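You operate a simulated robot arm through the tools that you are given. There is no shell and no other tool.

You are at the controls of a simulated robot arm. One attempt, no reset.

## Task
Send mill 4 the case that is due first.
Fine: Bring up the shared page on the switch box, tab over to that mill, step down to the case and press enter. Send nothing else.

Only the result counts: the job must be done as asked and must still hold three seconds after the hand-in. Knocking over, shifting, dropping, spilling or breaking anything else fails it.

## Robot
A 7-joint arm with a two-finger parallel gripper, fixed in place. Base frame: the origin is on the floor under the middle of its stand, x ahead of it, y to its left, z up; the work surface is at about z = 1.02. Readings come in m, rad, newtons and seconds.
With the tool pointing down near the work surface it reaches from about 0.1 to 0.6 m from the base axis. Its first joint turns from -1.152 to 1.152 rad. Payload 1.57 kg.
Tool frame: the origin (TCP) lies between the finger pads and is the grasp point; the fingertips stand 0.03 m ahead of it; z points along the fingers, y is the line along which they close. Largest opening 0.08 m; finger width 0.017, thickness 0.012; the body of the gripper, 0.04 by 0.082 m, starts 0.08 m behind the TCP.
Orientation is told as [roll, pitch, yaw] about the base's x, y, z axes, in that order, counted from this pose: with the fingers straight down and closing along the base's y, the tool's x points along the base's -x, its y along +y and its z along -z.

## Interface
- The arm moves only by the tool jog_arm. Its argument "series" is a list of rows, each an object of numbers (a shift or turn left out is 0, a gripper value left out holds the last): "hand": the closure in counts, from 0 (fully open) to 255 (shut); "x", "y", "z": the shift along the base's x, y, z in m; "rx", "ry", "rz": the turn, a rotation vector about the base's x, y, z in rad. In form: [{"hand": .., "x": .., "y": .., "z": .., "rx": .., "ry": .., "rz": ..}, ...]. A call has 1 to 20 rows; each row shifts and turns the commanded pose from where the row before left it. Rows are played at 5 a second. More than 0.05 m and 0.15 rad between two rows, or a gripper value outside its range, and nothing of the call is played. Where a pose cannot be reached the arm comes as near as it can. A force on the tool above 40 N (or 10 N above the force at the start of the call, whichever is more), or a blocked arm, ends the call early, and 0.2 s more pass. The fingers move at their own pace (about 0.072 m/s each) and stop on an object; they squeeze with about 30 N. The grip force told is the motor's: it shows also when the fingers shut on nothing. Time passes only in rows, and 0.2 s behind the last, so rows that do not move let the fingers close. The reply holds the time, the measured pose of the TCP, the force on the tool along the base axes, the opening and the grip force, in the units named above and with some noise, with the torque about the TCP (base axes, N m) and any sound that the robot's microphone picked up, and new pictures: "pictures" is both (left out), scene, wrist or none.
- Cameras (640 x 400 px; columns grow to the right, rows downward): "scene" is fixed at [0.0704, 0.4398, 1.4464]; the picture's right is [-0.65, -0.76, 0.00], its down [-0.28, 0.23, -0.93] and it looks along [0.71, -0.60, -0.36] (base axes); focal length 340 px, centre (320, 200). "wrist" rides on the gripper at [0.072, -0.007, -0.122] in the tool frame; the picture's right is [0.09, 1.00, 0.00], its down [-0.84, 0.08, -0.54] and it looks along [-0.54, 0.05, 0.84] (tool axes); focal length 238 px, centre (320, 200).
- probe_pixels(camera, pixels): for up to 12 pixels [column, row] of the newest picture of that camera ("zoom" is the newest enlarged one), the place [x, y, z] in the base frame of the surface seen there, good to about 0.003 m. It takes no simulated time.
- zoom(camera, box): a new picture of the part [left, top, right, bottom] of that camera's present view, enlarged. It takes no simulated time.
- finish_job(): hands the job in; it is judged then, once.

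Open the gripper and draw the arm clear of the work before you hand the job in, unless the task says otherwise.

The tools are called as a command line: name --argument value ..., lists and objects as JSON in quotes. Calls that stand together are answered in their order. jog_arm: Moves the arm, as the interface text tells. Its arguments: {"type":"object","properties":{"series":{"type":"array","items":{"type":"object","properties":{"hand":{"type":"number"},"x":{"type":"number"},"y":{"type":"number"},"z":{"type":"number"},"rx":{"type":"number"},"ry":{"type":"number"},"rz":{"type":"number"}}}},"pictures":{"type":"string","enum":["both","scene","wrist","none"]}},"required":["series"]} The other tools are called the same way: probe_pixels (camera, pixels) gives the place of the surface under pixels of a picture; zoom (camera, box) takes an enlarged picture of a part of a camera's view; finish_job () hands the job in.

At the start:

```text
t: 0.0
eef_pos: [0.3152, 0.0314, 1.2872]
orientation: [0.0, -0.001, 0.0]
force: [0.1, -0.5, -0.5]
wrist_torque: [0.0, 0.0, -0.01]
width: 0.0799
grasp_force: 0.2
```

scene: 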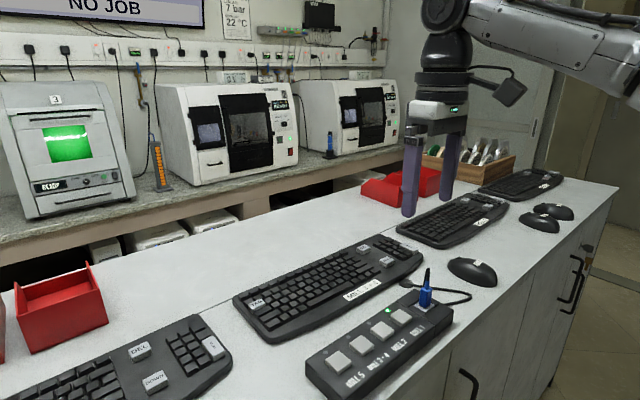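
wrist: 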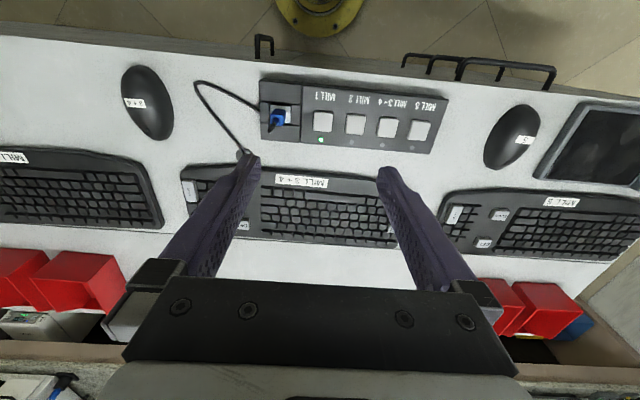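

The scene shows three or more keyboards, a switch box (about 380,345) with four buttons, a monitor top left saying "NO JOB", and mills in the back. I zoom in on the important parts to read the labels.

zoom --camera "scene" --box '[300, 260, 480, 400]'

zoom --camera "scene" --box '[220, 220, 440, 350]'

zoom --camera "scene" --box '[0, 0, 260, 160]'

zoom --camera "wrist" --box '[240, 60, 480, 260]'

zoom --camera "wrist" --box '[440, 60, 640, 260]'

zoom --camera "scene" --box '[200, 0, 420, 140]'

```text
2.86 times, centred on (390, 330) of scene
```

zoom: 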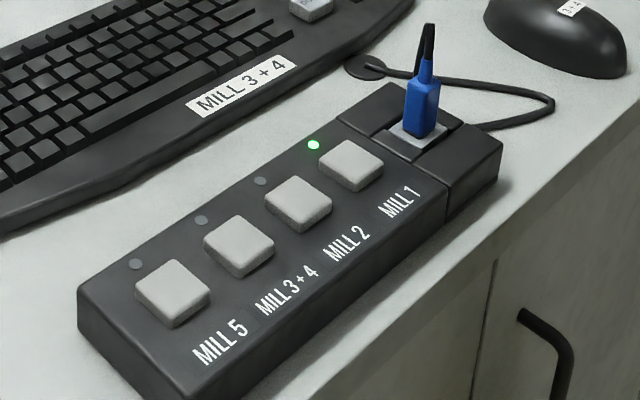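

```text
2.91 times, centred on (330, 285) of scene
```

zoom: 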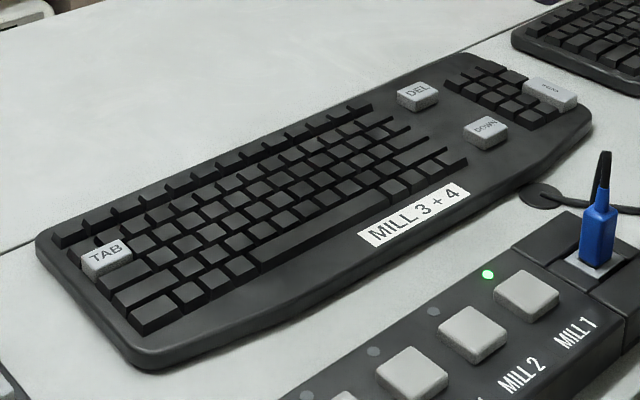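

```text
2.46 times, centred on (130, 80) of scene
```

zoom: 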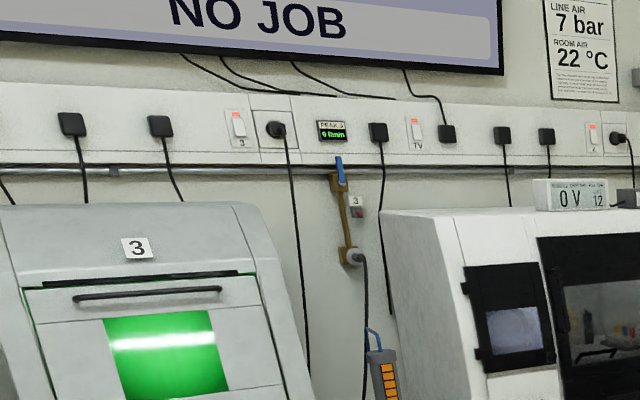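

```text
2.00 times, centred on (360, 160) of wrist
```

zoom: 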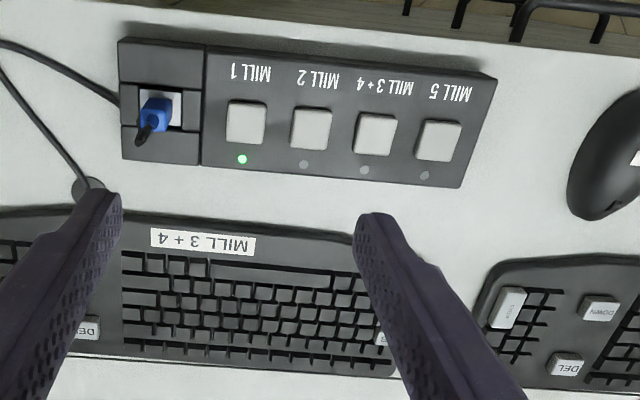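

```text
2.00 times, centred on (540, 160) of wrist
```

zoom: 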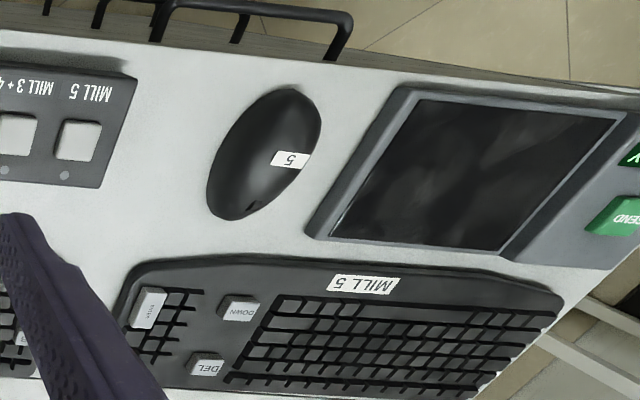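

```text
2.86 times, centred on (310, 70) of scene
```

zoom: 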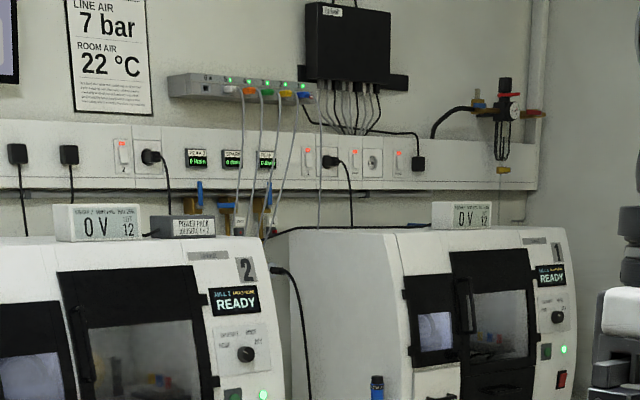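

The monitor is cut off by the top edge of the scene view (rows 0-28), and the switch box LED shows MILL 1 selected. I zoom in more on the monitor and other keyboards and probe positions of the buttons, keys and monitor.

zoom --camera "scene" --box '[0, 0, 220, 40]'

zoom --camera "scene" --box '[380, 150, 580, 275]'

zoom --camera "scene" --box '[0, 250, 240, 400]'

probe_pixels --camera "scene" --pixels '[[339, 362], [361, 345], [380, 330], [398, 315], [378, 312], [257, 303], [363, 248], [386, 261], [409, 253], [100, 10], [200, 24], [5, 2]]'

probe_pixels --camera "wrist" --pixels '[[322, 121], [355, 124], [387, 127], [419, 130], [244, 226], [190, 190], [280, 117], [385, 228], [300, 180], [610, 115]]'

```text
2.91 times, centred on (110, 20) of scene
```

zoom: 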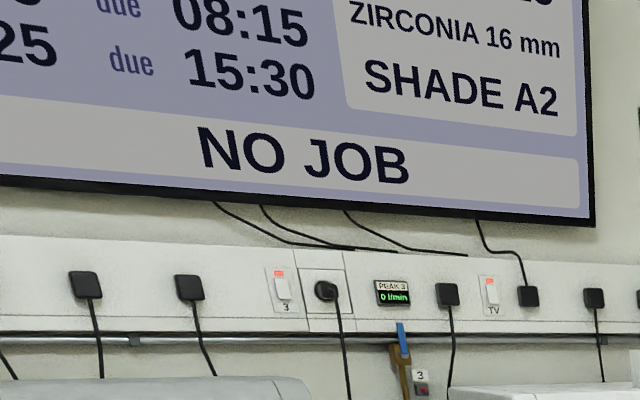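

```text
3.20 times, centred on (480, 212) of scene
```

zoom: 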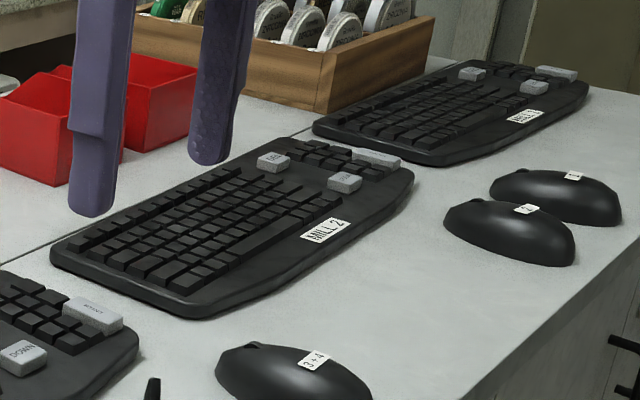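

```text
2.67 times, centred on (120, 325) of scene
```

zoom: 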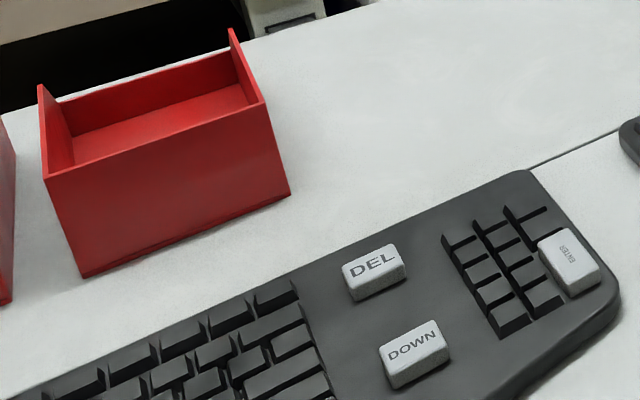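

```text
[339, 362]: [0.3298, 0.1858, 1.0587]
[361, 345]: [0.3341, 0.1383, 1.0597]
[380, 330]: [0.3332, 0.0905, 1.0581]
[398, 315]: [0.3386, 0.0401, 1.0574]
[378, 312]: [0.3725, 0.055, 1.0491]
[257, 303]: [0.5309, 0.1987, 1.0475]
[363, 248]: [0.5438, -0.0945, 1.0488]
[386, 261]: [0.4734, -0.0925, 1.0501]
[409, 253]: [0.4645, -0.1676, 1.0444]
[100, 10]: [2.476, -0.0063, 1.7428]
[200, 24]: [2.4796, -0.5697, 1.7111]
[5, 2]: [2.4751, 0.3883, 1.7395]
```

```text
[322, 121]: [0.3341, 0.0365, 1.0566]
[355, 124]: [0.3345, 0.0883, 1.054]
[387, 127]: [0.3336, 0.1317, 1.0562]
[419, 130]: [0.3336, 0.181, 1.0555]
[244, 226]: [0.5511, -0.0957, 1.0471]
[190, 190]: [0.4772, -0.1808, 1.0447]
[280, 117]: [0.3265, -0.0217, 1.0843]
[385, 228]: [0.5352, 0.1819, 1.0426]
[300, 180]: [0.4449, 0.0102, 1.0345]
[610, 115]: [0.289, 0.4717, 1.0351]
```

The monitor sits on the wall at about x=2.48, z>1.7, so I raise and tilt the gripper up (about -y), step by step, so that the wrist camera can read it. Nothing is near the arm at this height.

jog_arm --series '[{"ry": -0.14, "x": 0.01, "z": 0.01}, {"ry": -0.14, "x": 0.01, "z": 0.01}, {"ry": -0.14, "x": 0.01, "z": 0.01}, {"ry": -0.14, "x": 0.01, "z": 0.01}, {"ry": -0.14, "x": 0.01, "z": 0.01}, {"ry": -0.14, "x": 0.01, "z": 0.01}, {"ry": -0.14, "x": 0.01, "z": 0.01}]' --pictures "both"

```text
t: 1.6
eef_pos: [0.3858, 0.0315, 1.3583]
orientation: [0.0, -0.98, 0.0]
force: [-0.1, 0.2, -0.3]
wrist_torque: [-0.03, 0.02, 0.03]
width: 0.0801
grasp_force: 0.1
```

scene: 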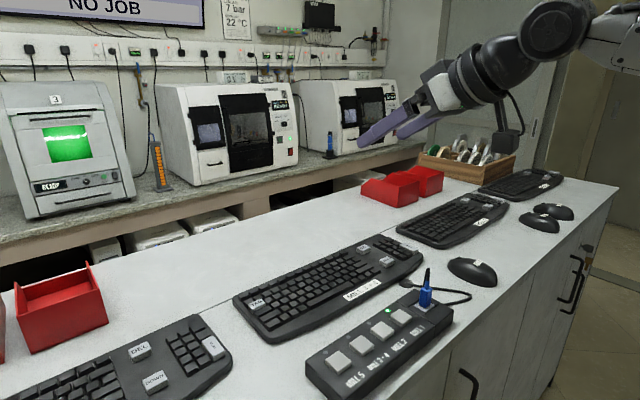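
wrist: 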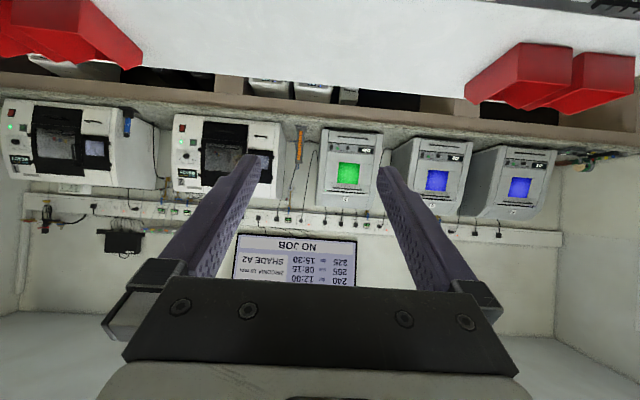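

The monitor is now visible upside-down at about (297, 265) between the fingers, partly behind the gripper body. I tilt a bit further so it rises clear in the picture.

jog_arm --series '[{"ry": -0.14}, {"ry": -0.14}, {"ry": -0.14}]' --pictures "wrist"

zoom --camera "wrist" --box '[210, 120, 390, 260]'

```text
t: 2.4
eef_pos: [0.3849, 0.0317, 1.3594]
orientation: [0.004, -1.4, -0.005]
force: [-0.4, 0.3, -0.8]
wrist_torque: [-0.01, -0.01, -0.01]
width: 0.08
grasp_force: 0.0
```

wrist: 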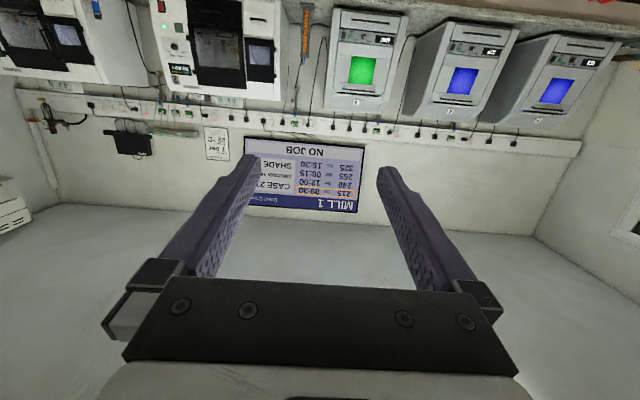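

```text
2.86 times, centred on (300, 190) of wrist
```

zoom: 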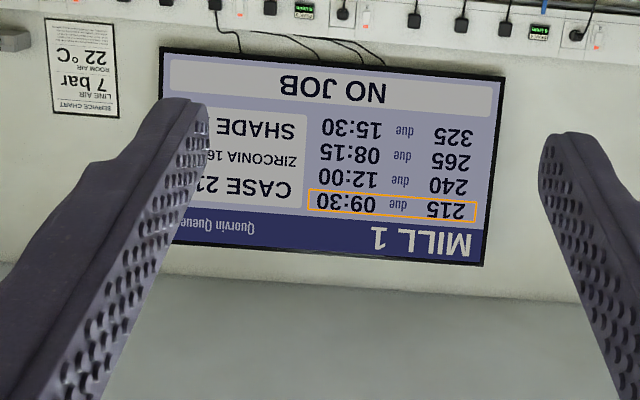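

The screen presently shows MILL 1's list (215 09:30, 240 12:00, 265 08:15, 325 15:30), so the page is confirmed readable from this pose. Now I return the gripper to vertical, shut the fingers and go above the MILL 3+4 button at (0.334, 0.135).

jog_arm --series '[{"hand": 255, "ry": 0.14, "x": -0.005, "y": 0.0103, "z": -0.01}, {"ry": 0.14, "x": -0.005, "y": 0.0103, "z": -0.01}, {"ry": 0.14, "x": -0.005, "y": 0.0103, "z": -0.01}, {"ry": 0.14, "x": -0.005, "y": 0.0103, "z": -0.01}, {"ry": 0.14, "x": -0.005, "y": 0.0103, "z": -0.01}, {"ry": 0.14, "x": -0.005, "y": 0.0103, "z": -0.01}, {"ry": 0.14, "x": -0.005, "y": 0.0103, "z": -0.01}, {"ry": 0.14, "x": -0.005, "y": 0.0103, "z": -0.01}, {"ry": 0.14, "x": -0.005, "y": 0.0103, "z": -0.01}, {"ry": 0.14, "x": -0.005, "y": 0.0103, "z": -0.01}, {}]' --pictures "both"

```text
t: 4.8
eef_pos: [0.3358, 0.1328, 1.2586]
orientation: [0.001, 0.001, 0.0]
force: [0.1, 0.7, 0.3]
wrist_torque: [-0.03, 0.02, 0.02]
width: 0.0001
grasp_force: 21.3
```

scene: 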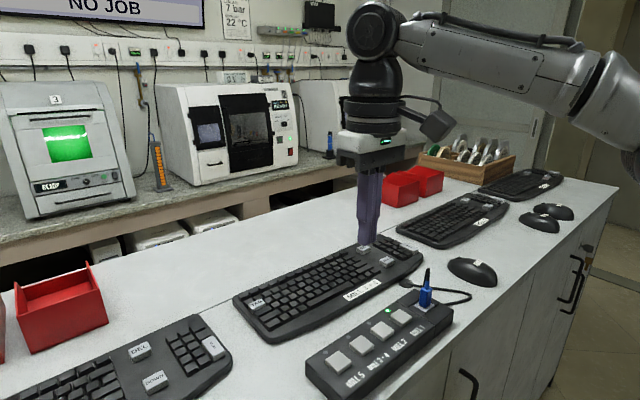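
wrist: 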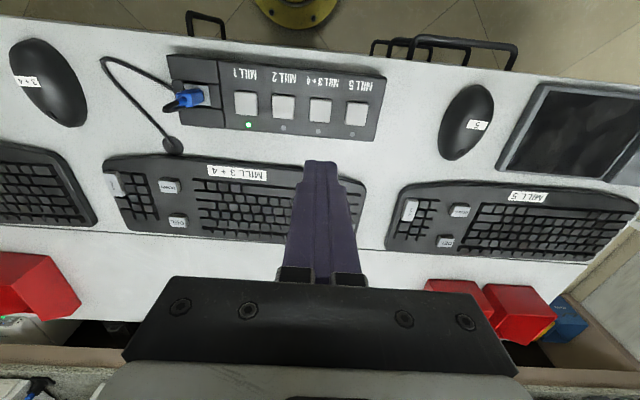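

The closed fingers hang above at (0.336, 0.133). I check the exact edges of the MILL 3+4 button and the special keys in enlarged views before going down.

zoom --camera "wrist" --box '[220, 60, 400, 150]'

probe_pixels --camera "zoom" --pixels '[[358, 180], [330, 180], [386, 180], [358, 150], [358, 210], [485, 190]]'

zoom --camera "wrist" --box '[90, 140, 220, 250]'

```text
3.56 times, centred on (310, 105) of wrist
```

zoom: 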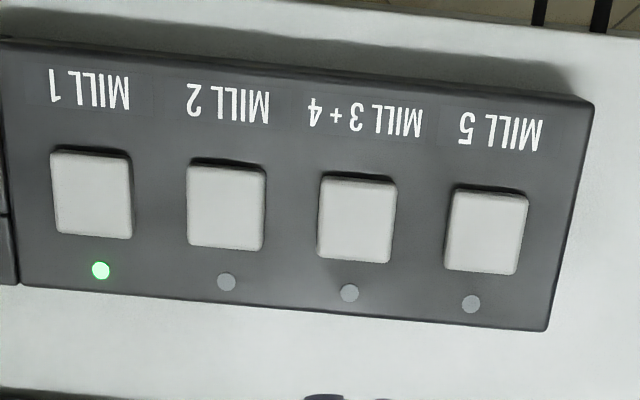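

```text
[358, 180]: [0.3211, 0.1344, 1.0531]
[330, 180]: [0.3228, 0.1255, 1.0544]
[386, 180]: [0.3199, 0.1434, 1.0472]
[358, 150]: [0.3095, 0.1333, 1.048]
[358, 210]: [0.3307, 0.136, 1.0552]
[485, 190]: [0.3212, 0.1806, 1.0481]
```

```text
3.64 times, centred on (155, 195) of wrist
```

zoom: 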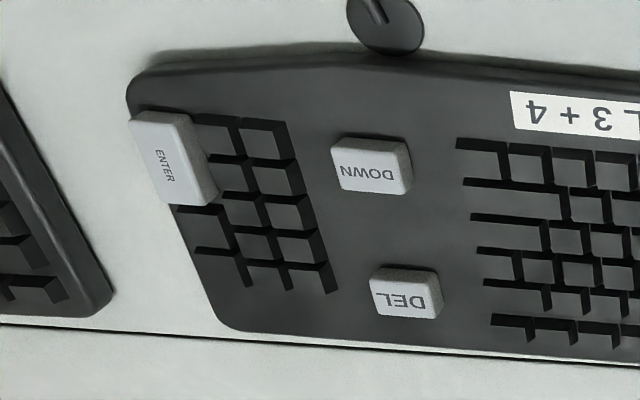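

The newest zoom shows ENTER at (172,160), DOWN at (370,168) and DEL at (405,293). I probe centres and edges of these keys.

probe_pixels --camera "zoom" --pixels '[[170, 155], [150, 118], [200, 200], [370, 166], [338, 145], [405, 188], [338, 186], [403, 292], [380, 275], [430, 315]]'

zoom --camera "wrist" --box '[280, 80, 400, 150]'

probe_pixels --camera "zoom" --pixels '[[215, 155], [165, 105], [265, 105], [160, 195], [255, 205], [180, 215]]'

```text
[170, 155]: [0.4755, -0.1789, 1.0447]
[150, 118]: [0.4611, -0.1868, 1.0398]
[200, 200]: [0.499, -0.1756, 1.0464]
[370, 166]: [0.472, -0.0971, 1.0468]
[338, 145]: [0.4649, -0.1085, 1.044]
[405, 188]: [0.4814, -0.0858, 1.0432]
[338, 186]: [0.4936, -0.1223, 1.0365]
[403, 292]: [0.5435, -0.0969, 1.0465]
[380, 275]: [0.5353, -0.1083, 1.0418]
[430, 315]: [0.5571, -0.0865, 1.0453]
```

```text
5.33 times, centred on (340, 115) of wrist
```

zoom: 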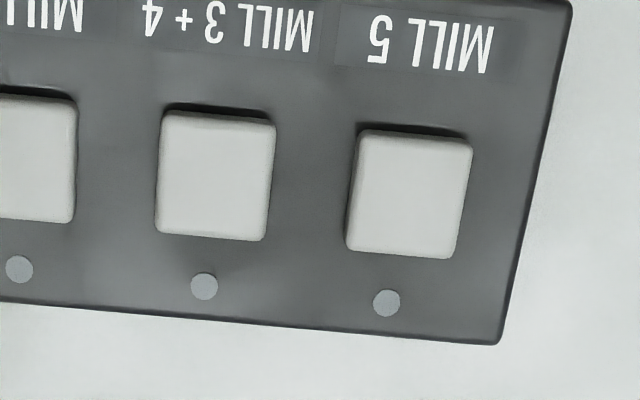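

```text
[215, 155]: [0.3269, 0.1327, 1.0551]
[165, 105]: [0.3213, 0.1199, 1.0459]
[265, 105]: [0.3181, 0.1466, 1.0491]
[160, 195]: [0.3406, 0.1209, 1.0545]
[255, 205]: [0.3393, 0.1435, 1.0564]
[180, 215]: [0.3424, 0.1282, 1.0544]
```

The MILL 3+4 button's top spans x 0.320–0.347, y 0.121–0.147 at z≈1.0555, so the tip at (0.336, 0.133) is centred. I go down to just above it (TCP z≈1.092).

jog_arm --series '[{"z": -0.04, "x": -0.001}, {"z": -0.04, "x": -0.001}, {"z": -0.04}, {"z": -0.03}, {"z": -0.015}]' --pictures "both"

```text
t: 6.0
eef_pos: [0.3336, 0.1359, 1.0932]
orientation: [0.0, 0.001, 0.001]
force: [-0.1, -0.1, 0.2]
wrist_torque: [0.0, -0.01, -0.01]
width: 0.0002
grasp_force: 21.3
```

scene: 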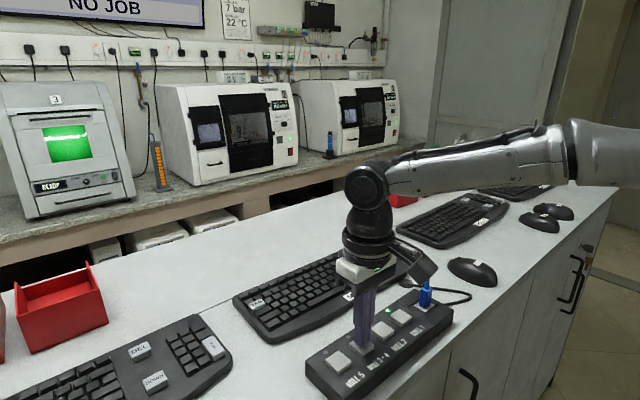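
wrist: 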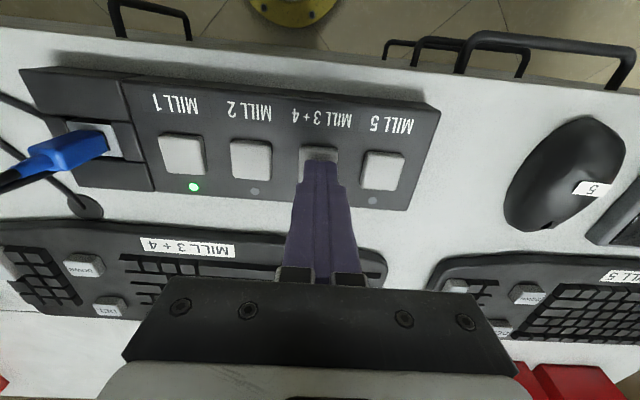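

The tip is over the MILL 3+4 button (pixel 320,158), with about 8 mm left. I press down in 2 mm steps, watching force and sound.

jog_arm --series '[{"z": -0.002}, {"z": -0.002}, {"z": -0.002}, {"z": -0.002}]' --pictures "wrist"

```text
t: 7.0
eef_pos: [0.334, 0.1359, 1.0843]
orientation: [0.0, -0.001, -0.001]
force: [0.7, -0.4, 1.5]
wrist_torque: [0.02, -0.01, -0.01]
width: 0.0
grasp_force: 21.2
```

wrist: 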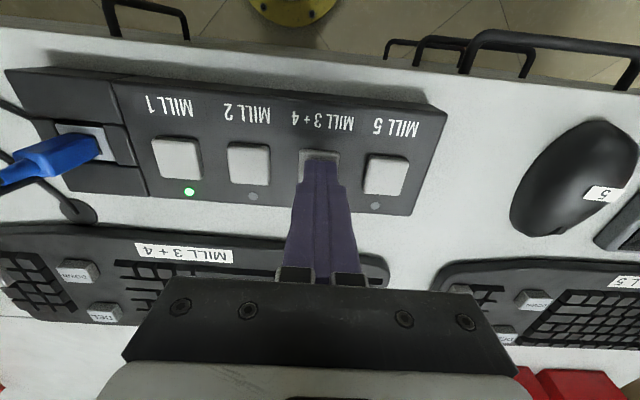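

The force is just rising to 1.5 N, so contact has begun, but the LED is still at MILL 1. I keep pressing in 1 mm steps.

jog_arm --series '[{"z": -0.001}, {"z": -0.001}, {}]' --pictures "wrist"

```text
t: 7.8
eef_pos: [0.3336, 0.1342, 1.0823]
orientation: [0.001, 0.0, 0.0]
force: [-1.0, 1.3, 2.8]
wrist_torque: [0.04, 0.05, 0.01]
width: 0.0001
grasp_force: 21.2
heard: click
```

wrist: 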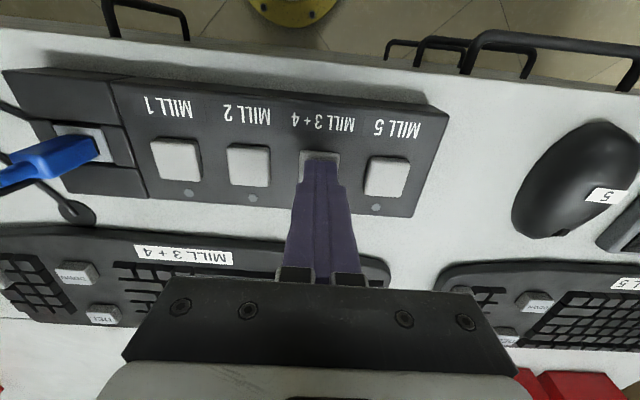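

A click was heard and the MILL 1 LED went dark. I lift straight up, then tilt up to read the monitor.

jog_arm --series '[{"z": 0.01}, {"z": 0.03}, {"z": 0.04}, {"z": 0.04}, {"z": 0.04}, {"z": 0.015, "x": 0.005, "ry": -0.14}, {"z": 0.015, "x": 0.005, "ry": -0.14}, {"z": 0.015, "x": 0.005, "ry": -0.14}, {"z": 0.015, "x": 0.005, "ry": -0.14}, {"z": 0.015, "x": 0.005, "ry": -0.14}, {"z": 0.015, "x": 0.005, "ry": -0.14}, {"z": 0.015, "x": 0.005, "ry": -0.14}, {"x": 0.005, "ry": -0.14}, {"x": 0.005, "ry": -0.14}, {"x": 0.005, "ry": -0.14}]' --pictures "both"

zoom --camera "wrist" --box '[190, 100, 400, 240]'

zoom --camera "scene" --box '[300, 260, 480, 400]'

```text
t: 11.0
eef_pos: [0.3837, 0.1364, 1.3483]
orientation: [0.003, -1.403, -0.001]
force: [-0.2, -0.8, 0.1]
wrist_torque: [0.0, -0.01, 0.0]
width: 0.0
grasp_force: 20.9
```

scene: 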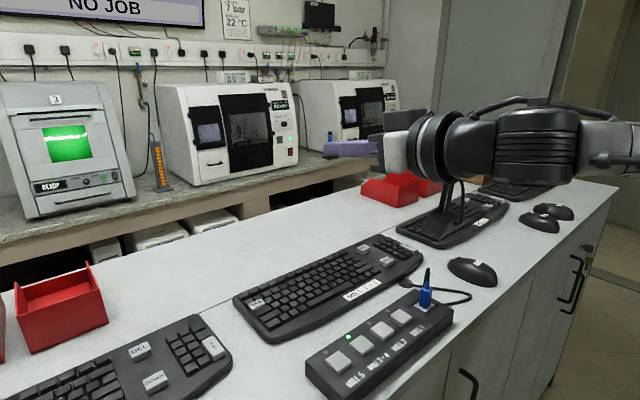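
wrist: 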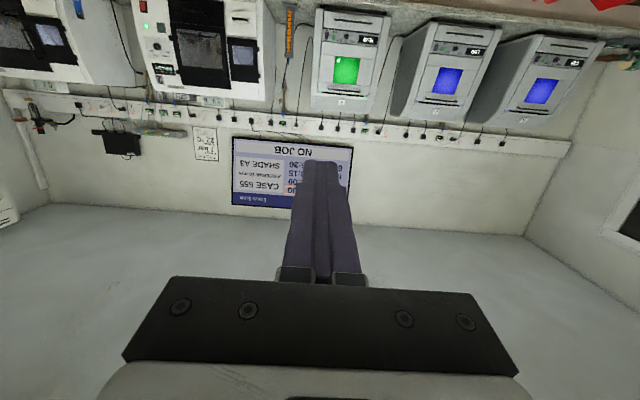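

```text
2.86 times, centred on (295, 170) of wrist
```

zoom: 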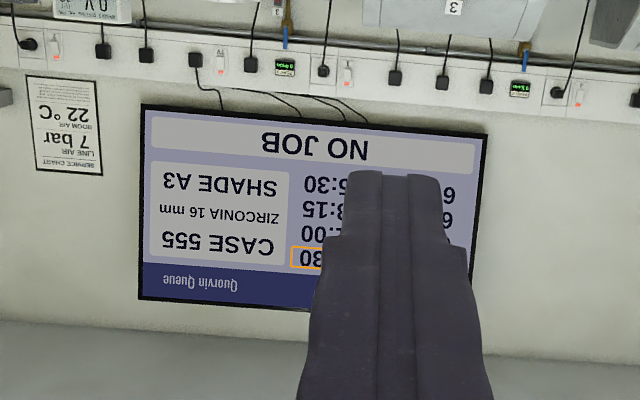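

```text
2.86 times, centred on (390, 330) of scene
```

zoom: 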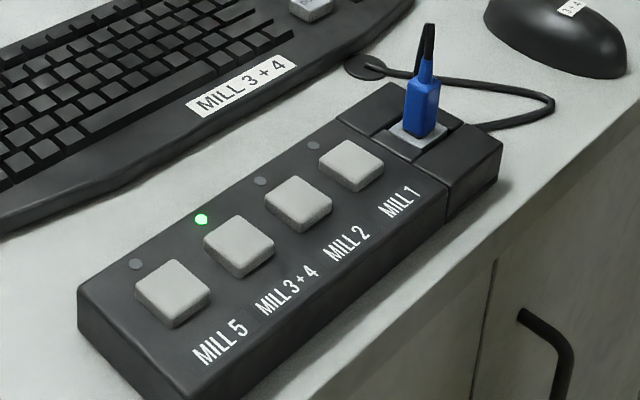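

The LED is now on MILL 3+4, and the page shows CASE 555, but the shut fingers hide the list. I yaw the hand left a bit so the list clears the fingers.

jog_arm --series '[{"rz": 0.14}, {"rz": 0.14}]' --pictures "wrist"

zoom --camera "wrist" --box '[120, 100, 330, 240]'

```text
t: 11.6
eef_pos: [0.3844, 0.1362, 1.3474]
orientation: [0.005, -1.401, 0.275]
force: [0.4, 0.7, -0.1]
wrist_torque: [-0.03, -0.01, 0.0]
width: 0.0
grasp_force: 21.1
```

wrist: 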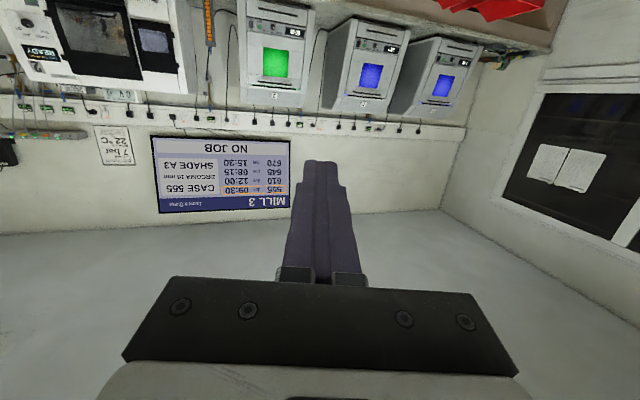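

```text
2.86 times, centred on (225, 170) of wrist
```

zoom: 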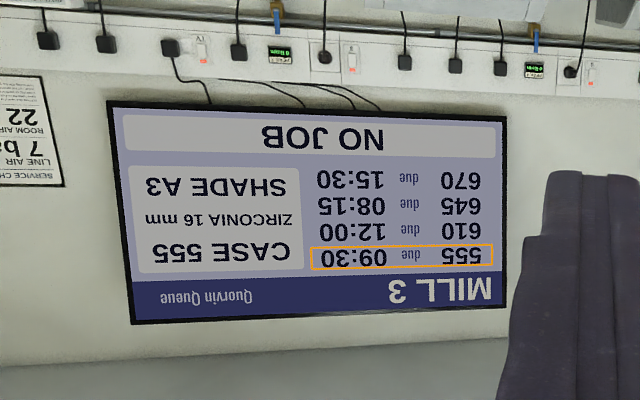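

The page is on MILL 3 (555, 610, 645, 670), so a TAB press should bring MILL 4. I take a quick look at the papers in the window at (565,165), then bring the hand back down over the TAB key.

zoom --camera "wrist" --box '[510, 120, 640, 220]'

jog_arm --series '[{"rz": -0.14}, {"rz": -0.14}, {"ry": 0.14, "x": 0.01, "y": 0.006, "z": -0.01}, {"ry": 0.14, "x": 0.01, "y": 0.006, "z": -0.01}, {"ry": 0.14, "x": 0.01, "y": 0.006, "z": -0.01}, {"ry": 0.14, "x": 0.01, "y": 0.006, "z": -0.01}, {"ry": 0.14, "x": 0.01, "y": 0.006, "z": -0.01}, {"ry": 0.14, "x": 0.01, "y": 0.006, "z": -0.01}, {"ry": 0.14, "x": 0.01, "y": 0.006, "z": -0.01}, {"ry": 0.14, "x": 0.01, "y": 0.006, "z": -0.01}, {"ry": 0.14, "x": 0.01, "y": 0.006, "z": -0.01}, {"ry": 0.14, "x": 0.01, "y": 0.006, "z": -0.01}]' --pictures "both"

```text
4.00 times, centred on (575, 170) of wrist
```

zoom: 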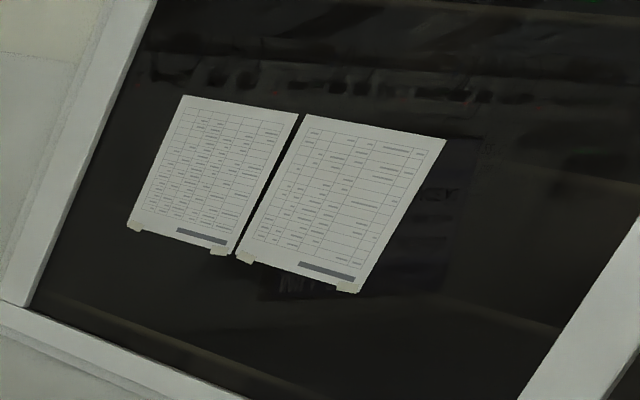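

```text
t: 14.2
eef_pos: [0.4583, 0.1854, 1.2282]
orientation: [0.0, 0.002, 0.0]
force: [-0.2, -0.6, 0.2]
wrist_torque: [0.02, -0.04, 0.0]
width: 0.0
grasp_force: 21.4
out of reach, approached as far as the arm can: row 12
```

scene: 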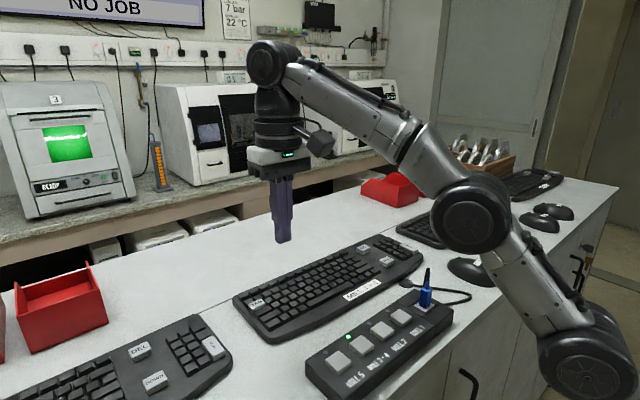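
wrist: 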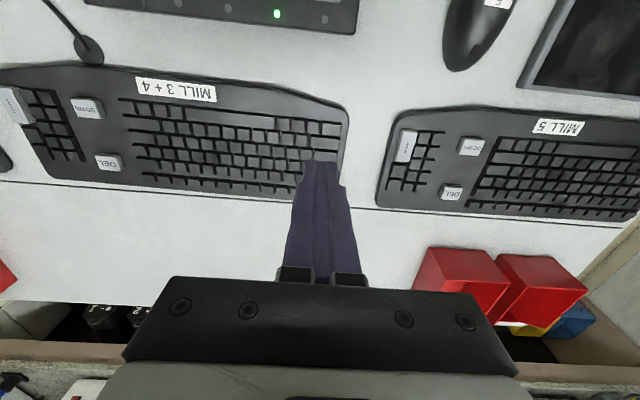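

The last row was just out of reach at this height (TCP at 0.458, 0.185, 1.228). I lower to about z=1.13 before going further out toward TAB, staying above the keys.

jog_arm --series '[{"z": -0.03}, {"z": -0.03}, {"z": -0.03}]' --pictures "wrist"

```text
t: 15.0
eef_pos: [0.4603, 0.1863, 1.138]
orientation: [-0.002, 0.0, -0.002]
force: [-0.6, 0.7, -0.2]
wrist_torque: [-0.01, -0.01, 0.02]
width: 0.0
grasp_force: 21.3
```

wrist: 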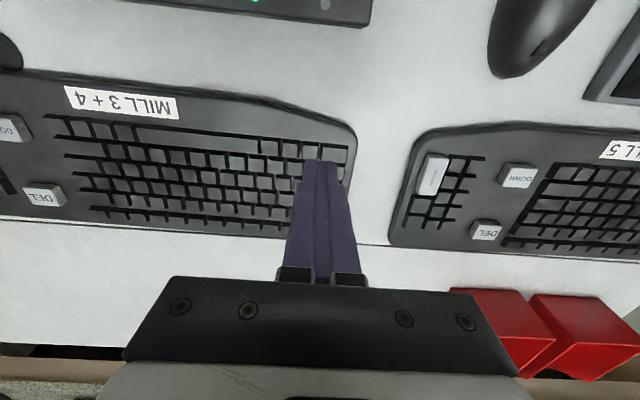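

The TCP is now at (0.460, 0.186, 1.138). I check the TAB key's edges in the scene view before moving out over it.

zoom --camera "scene" --box '[225, 270, 315, 330]'

```text
6.67 times, centred on (270, 300) of scene
```

zoom: 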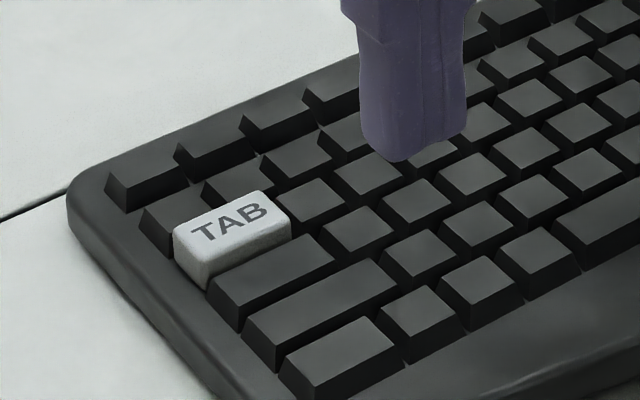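

probe_pixels --camera "zoom" --pixels '[[232, 222], [182, 236], [205, 258], [285, 222], [258, 196], [310, 200], [265, 275], [225, 188], [310, 265]]'

```text
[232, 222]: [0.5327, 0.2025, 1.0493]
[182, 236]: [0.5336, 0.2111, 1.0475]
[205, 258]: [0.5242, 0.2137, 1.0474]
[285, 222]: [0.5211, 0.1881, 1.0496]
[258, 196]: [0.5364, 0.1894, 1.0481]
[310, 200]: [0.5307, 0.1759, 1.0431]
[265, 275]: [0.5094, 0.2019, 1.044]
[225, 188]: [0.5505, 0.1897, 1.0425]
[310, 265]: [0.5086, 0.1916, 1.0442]
```

TAB's cap is centred at about (0.529, 0.2005), top z≈1.0485, with neighbour keys ~5 mm lower. I move over it and down to a TCP height of about 1.10.

jog_arm --series '[{"x": 0.023, "y": 0.005, "z": -0.013}, {"x": 0.023, "y": 0.005, "z": -0.013}, {"x": 0.0227, "y": 0.0042, "z": -0.012}]' --pictures "both"

zoom --camera "scene" --box '[210, 250, 330, 330]'

```text
t: 15.8
eef_pos: [0.5288, 0.1982, 1.0989]
orientation: [-0.001, 0.001, 0.001]
force: [0.0, -0.5, 0.6]
wrist_torque: [-0.01, 0.0, 0.0]
width: 0.0
grasp_force: 21.8
```

scene: 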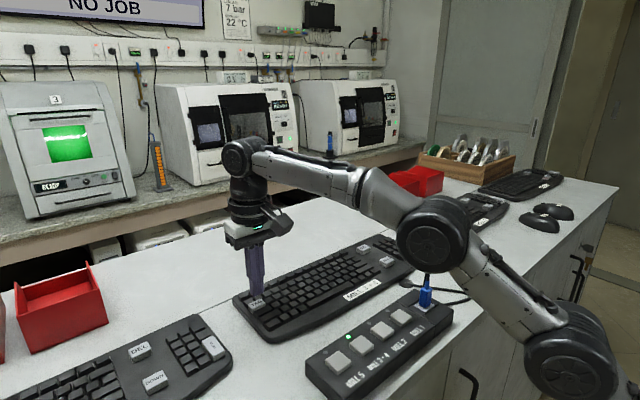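
wrist: 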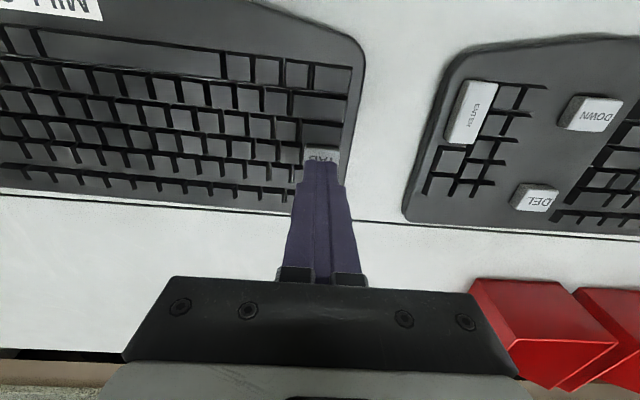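

```text
5.00 times, centred on (270, 290) of scene
```

zoom: 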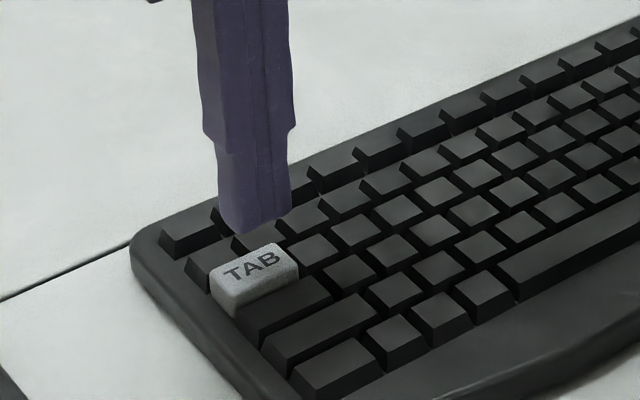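

The tip is about 20 mm over TAB (reading x 0.529, y 0.198). I lower by 16 mm and check alignment once more.

jog_arm --series '[{"z": -0.008, "y": 0.001}, {"z": -0.008, "y": 0.001}]' --pictures "both"

zoom --camera "scene" --box '[210, 250, 330, 330]'

zoom --camera "wrist" --box '[270, 110, 390, 190]'

```text
t: 16.4
eef_pos: [0.5291, 0.2018, 1.0831]
orientation: [0.0, -0.001, 0.001]
force: [0.1, 0.3, 0.4]
wrist_torque: [0.0, 0.0, 0.02]
width: 0.0001
grasp_force: 21.1
```

scene: 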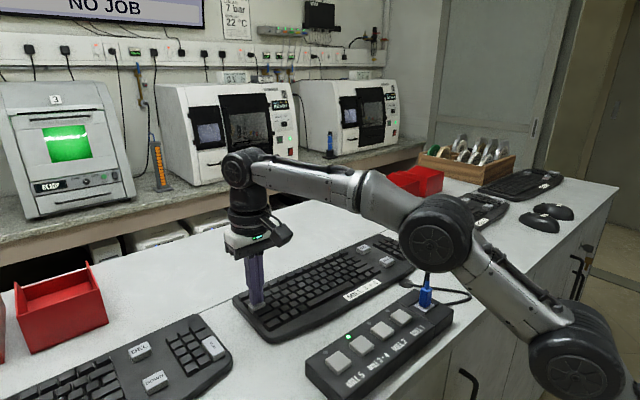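
wrist: 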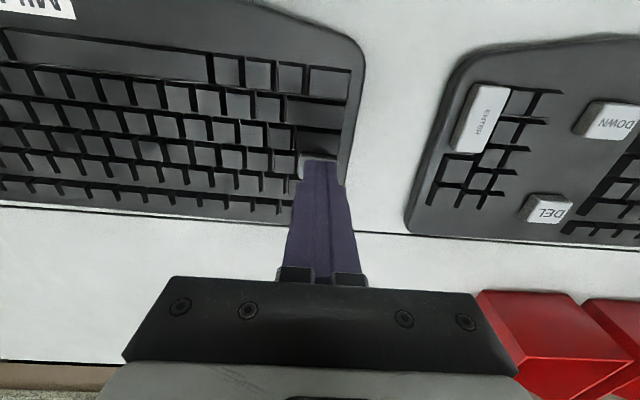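

```text
5.00 times, centred on (270, 290) of scene
```

zoom: 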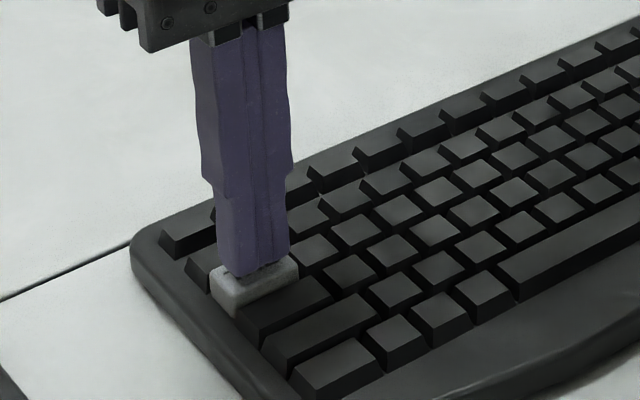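

```text
5.00 times, centred on (330, 150) of wrist
```

zoom: 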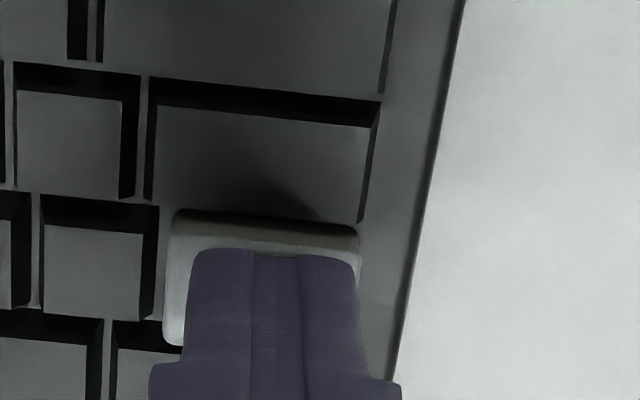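

The tip is over TAB, slightly toward +y; I trim x by -2 mm and y by -1.5 mm, then press in small steps.

jog_arm --series '[{"x": -0.002, "y": -0.0015}, {"z": -0.002}, {"z": -0.0015}, {"z": -0.001}, {}]' --pictures "wrist"

```text
t: 17.6
eef_pos: [0.5265, 0.199, 1.078]
orientation: [-0.001, 0.0, 0.001]
force: [0.2, -0.3, -0.8]
wrist_torque: [0.0, 0.0, 0.02]
width: 0.0001
grasp_force: 21.2
```

wrist: 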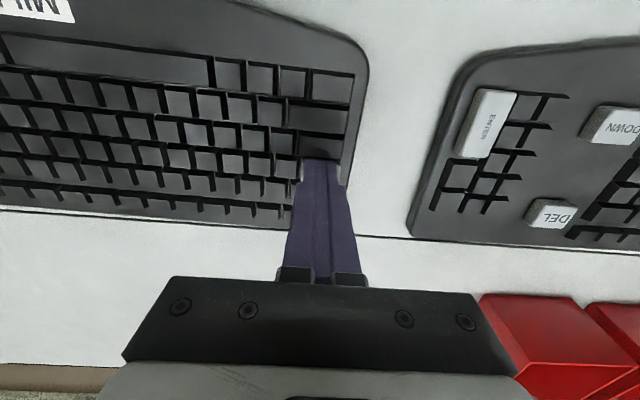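

No clear force yet (-0.8 N) at TCP z 1.078. I go on in 0.7 mm steps, one press only.

jog_arm --series '[{"z": -0.0007}, {"z": -0.0007}, {}]' --pictures "none"

```text
t: 18.4
eef_pos: [0.5278, 0.2004, 1.0775]
orientation: [0.0, 0.002, -0.001]
force: [-0.2, 0.0, 0.9]
wrist_torque: [-0.04, 0.0, -0.01]
width: 0.0003
grasp_force: 21.6
```

Force is about 0.9 N, perhaps first contact. I continue downward.

jog_arm --series '[{"z": -0.0007}, {"z": -0.0007}, {}]' --pictures "none"

```text
t: 19.2
eef_pos: [0.526, 0.2, 1.0754]
orientation: [-0.002, 0.001, 0.0]
force: [0.9, -0.4, 0.9]
wrist_torque: [0.01, -0.04, -0.01]
width: 0.0002
grasp_force: 21.6
```

Still no click at z≈1.0755 with about 0.9 N. I continue with two more small steps and look at the key.

jog_arm --series '[{"z": -0.0007}, {}]' --pictures "both"

zoom --camera "scene" --box '[210, 250, 330, 330]'

```text
t: 19.8
eef_pos: [0.5274, 0.2005, 1.0754]
orientation: [0.0, 0.0, 0.002]
force: [0.0, 0.6, 0.2]
wrist_torque: [-0.01, -0.02, 0.01]
width: 0.0002
grasp_force: 21.5
```

scene: 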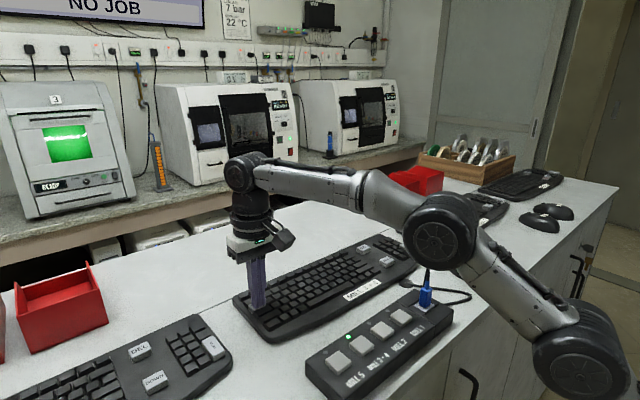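
wrist: 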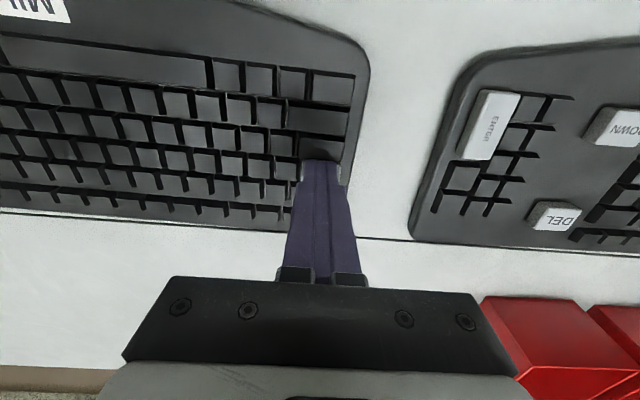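

```text
5.00 times, centred on (270, 290) of scene
```

zoom: 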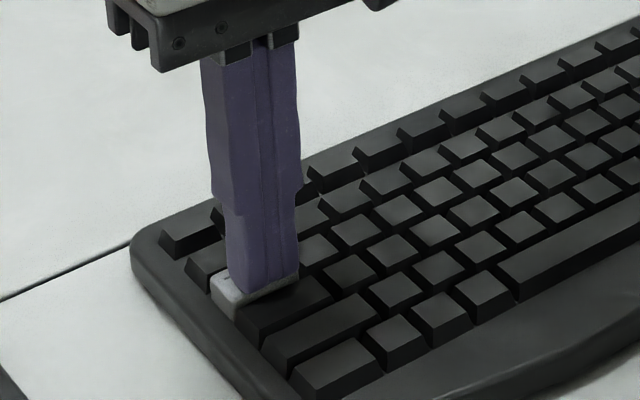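

The tip sits on TAB a little to the near (-x) edge and no click has come. I lift 4 mm, shift +2 mm in x, and press again in small steps.

jog_arm --series '[{"z": 0.004}, {"x": 0.002}, {"z": -0.002}, {"z": -0.002}, {"z": -0.0007}, {}]' --pictures "scene"

zoom --camera "scene" --box '[225, 275, 285, 315]'

```text
t: 21.2
eef_pos: [0.5293, 0.1994, 1.0745]
orientation: [0.0, 0.0, 0.0]
force: [0.4, -0.2, 1.0]
wrist_torque: [-0.01, -0.03, -0.04]
width: 0.0002
grasp_force: 21.4
heard: click
```

scene: 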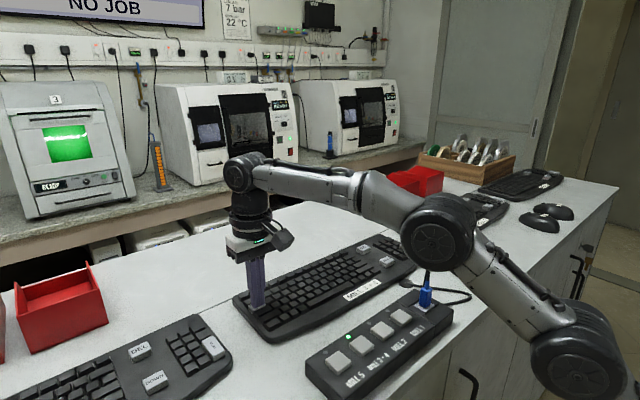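

```text
10.00 times, centred on (255, 295) of scene
```

zoom: 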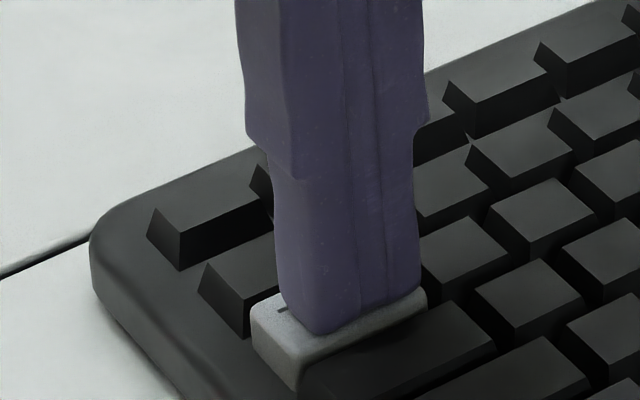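

A click was heard. I lift off TAB and check the visible part of the monitor in the scene view before raising for a full look.

jog_arm --series '[{"z": 0.01}, {"z": 0.03}, {"z": 0.03, "x": -0.02}, {"z": 0.02, "x": -0.02}]' --pictures "scene"

zoom --camera "scene" --box '[0, 0, 220, 40]'

```text
t: 22.2
eef_pos: [0.4883, 0.1991, 1.1642]
orientation: [-0.001, 0.002, -0.001]
force: [0.0, -0.5, -0.6]
wrist_torque: [-0.01, 0.0, -0.03]
width: 0.0
grasp_force: 21.0
```

scene: 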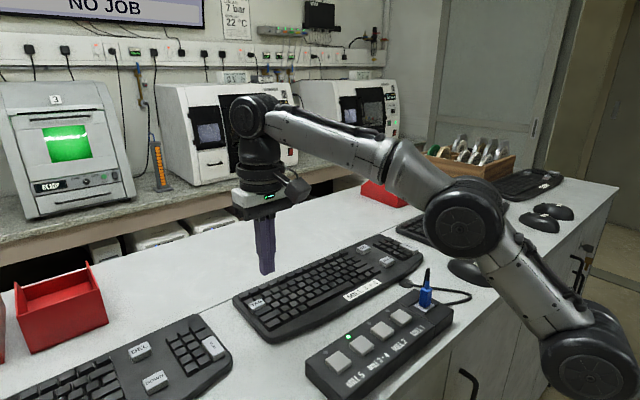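

```text
2.91 times, centred on (110, 20) of scene
```

zoom: 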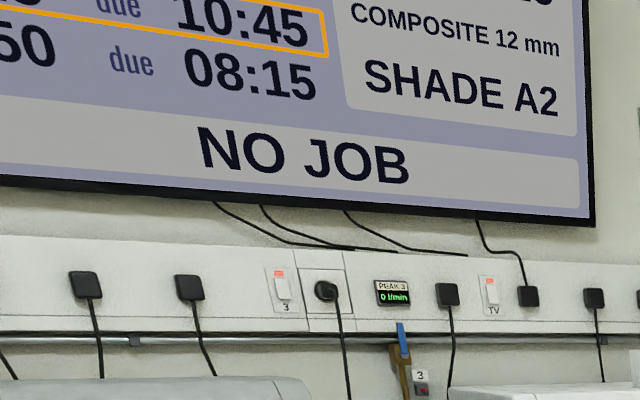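

The page changed (highlight on a 10:45 row, last row 08:15), so I raise and tilt the hand again to read the whole list.

jog_arm --series '[{"x": -0.02, "z": 0.02, "y": -0.006}, {"x": -0.02, "z": 0.02, "y": -0.006}, {"ry": -0.14, "x": -0.006, "y": -0.005, "z": 0.015}, {"ry": -0.14, "x": -0.006, "y": -0.005, "z": 0.015}, {"ry": -0.14, "x": -0.006, "y": -0.005, "z": 0.015}, {"ry": -0.14, "x": -0.006, "y": -0.005, "z": 0.015}, {"ry": -0.14, "x": -0.006, "y": -0.005, "z": 0.015}, {"ry": -0.14, "x": -0.006, "y": -0.005, "z": 0.015}, {"ry": -0.14, "x": -0.006, "y": -0.005, "z": 0.015}, {"ry": -0.14, "x": -0.006, "y": -0.005, "z": 0.015}, {"ry": -0.14, "x": -0.006, "y": -0.005, "z": 0.015}, {"ry": -0.14, "x": -0.006, "y": -0.005, "z": 0.01}, {"rz": 0.14}, {"rz": 0.14}]' --pictures "wrist"

zoom --camera "wrist" --box '[120, 100, 330, 240]'

```text
t: 25.2
eef_pos: [0.3864, 0.1387, 1.3488]
orientation: [0.003, -1.401, 0.278]
force: [0.4, 0.3, 1.5]
wrist_torque: [-0.01, 0.06, -0.03]
width: 0.0002
grasp_force: 21.3
```

wrist: 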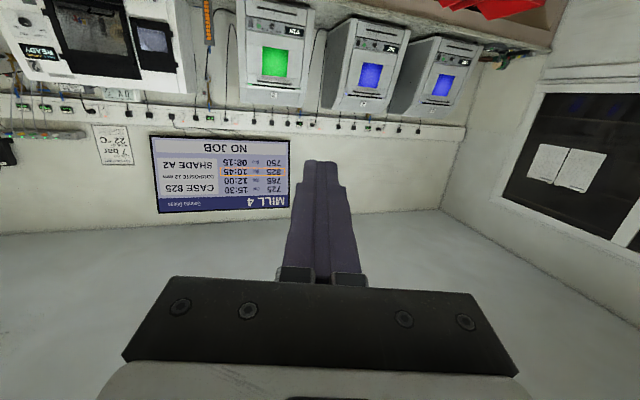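

```text
2.86 times, centred on (225, 170) of wrist
```

zoom: 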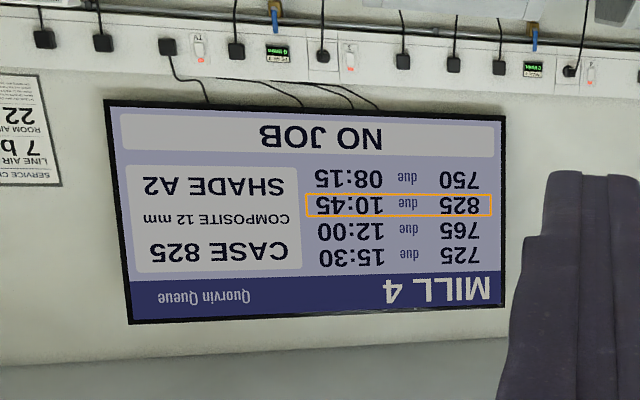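

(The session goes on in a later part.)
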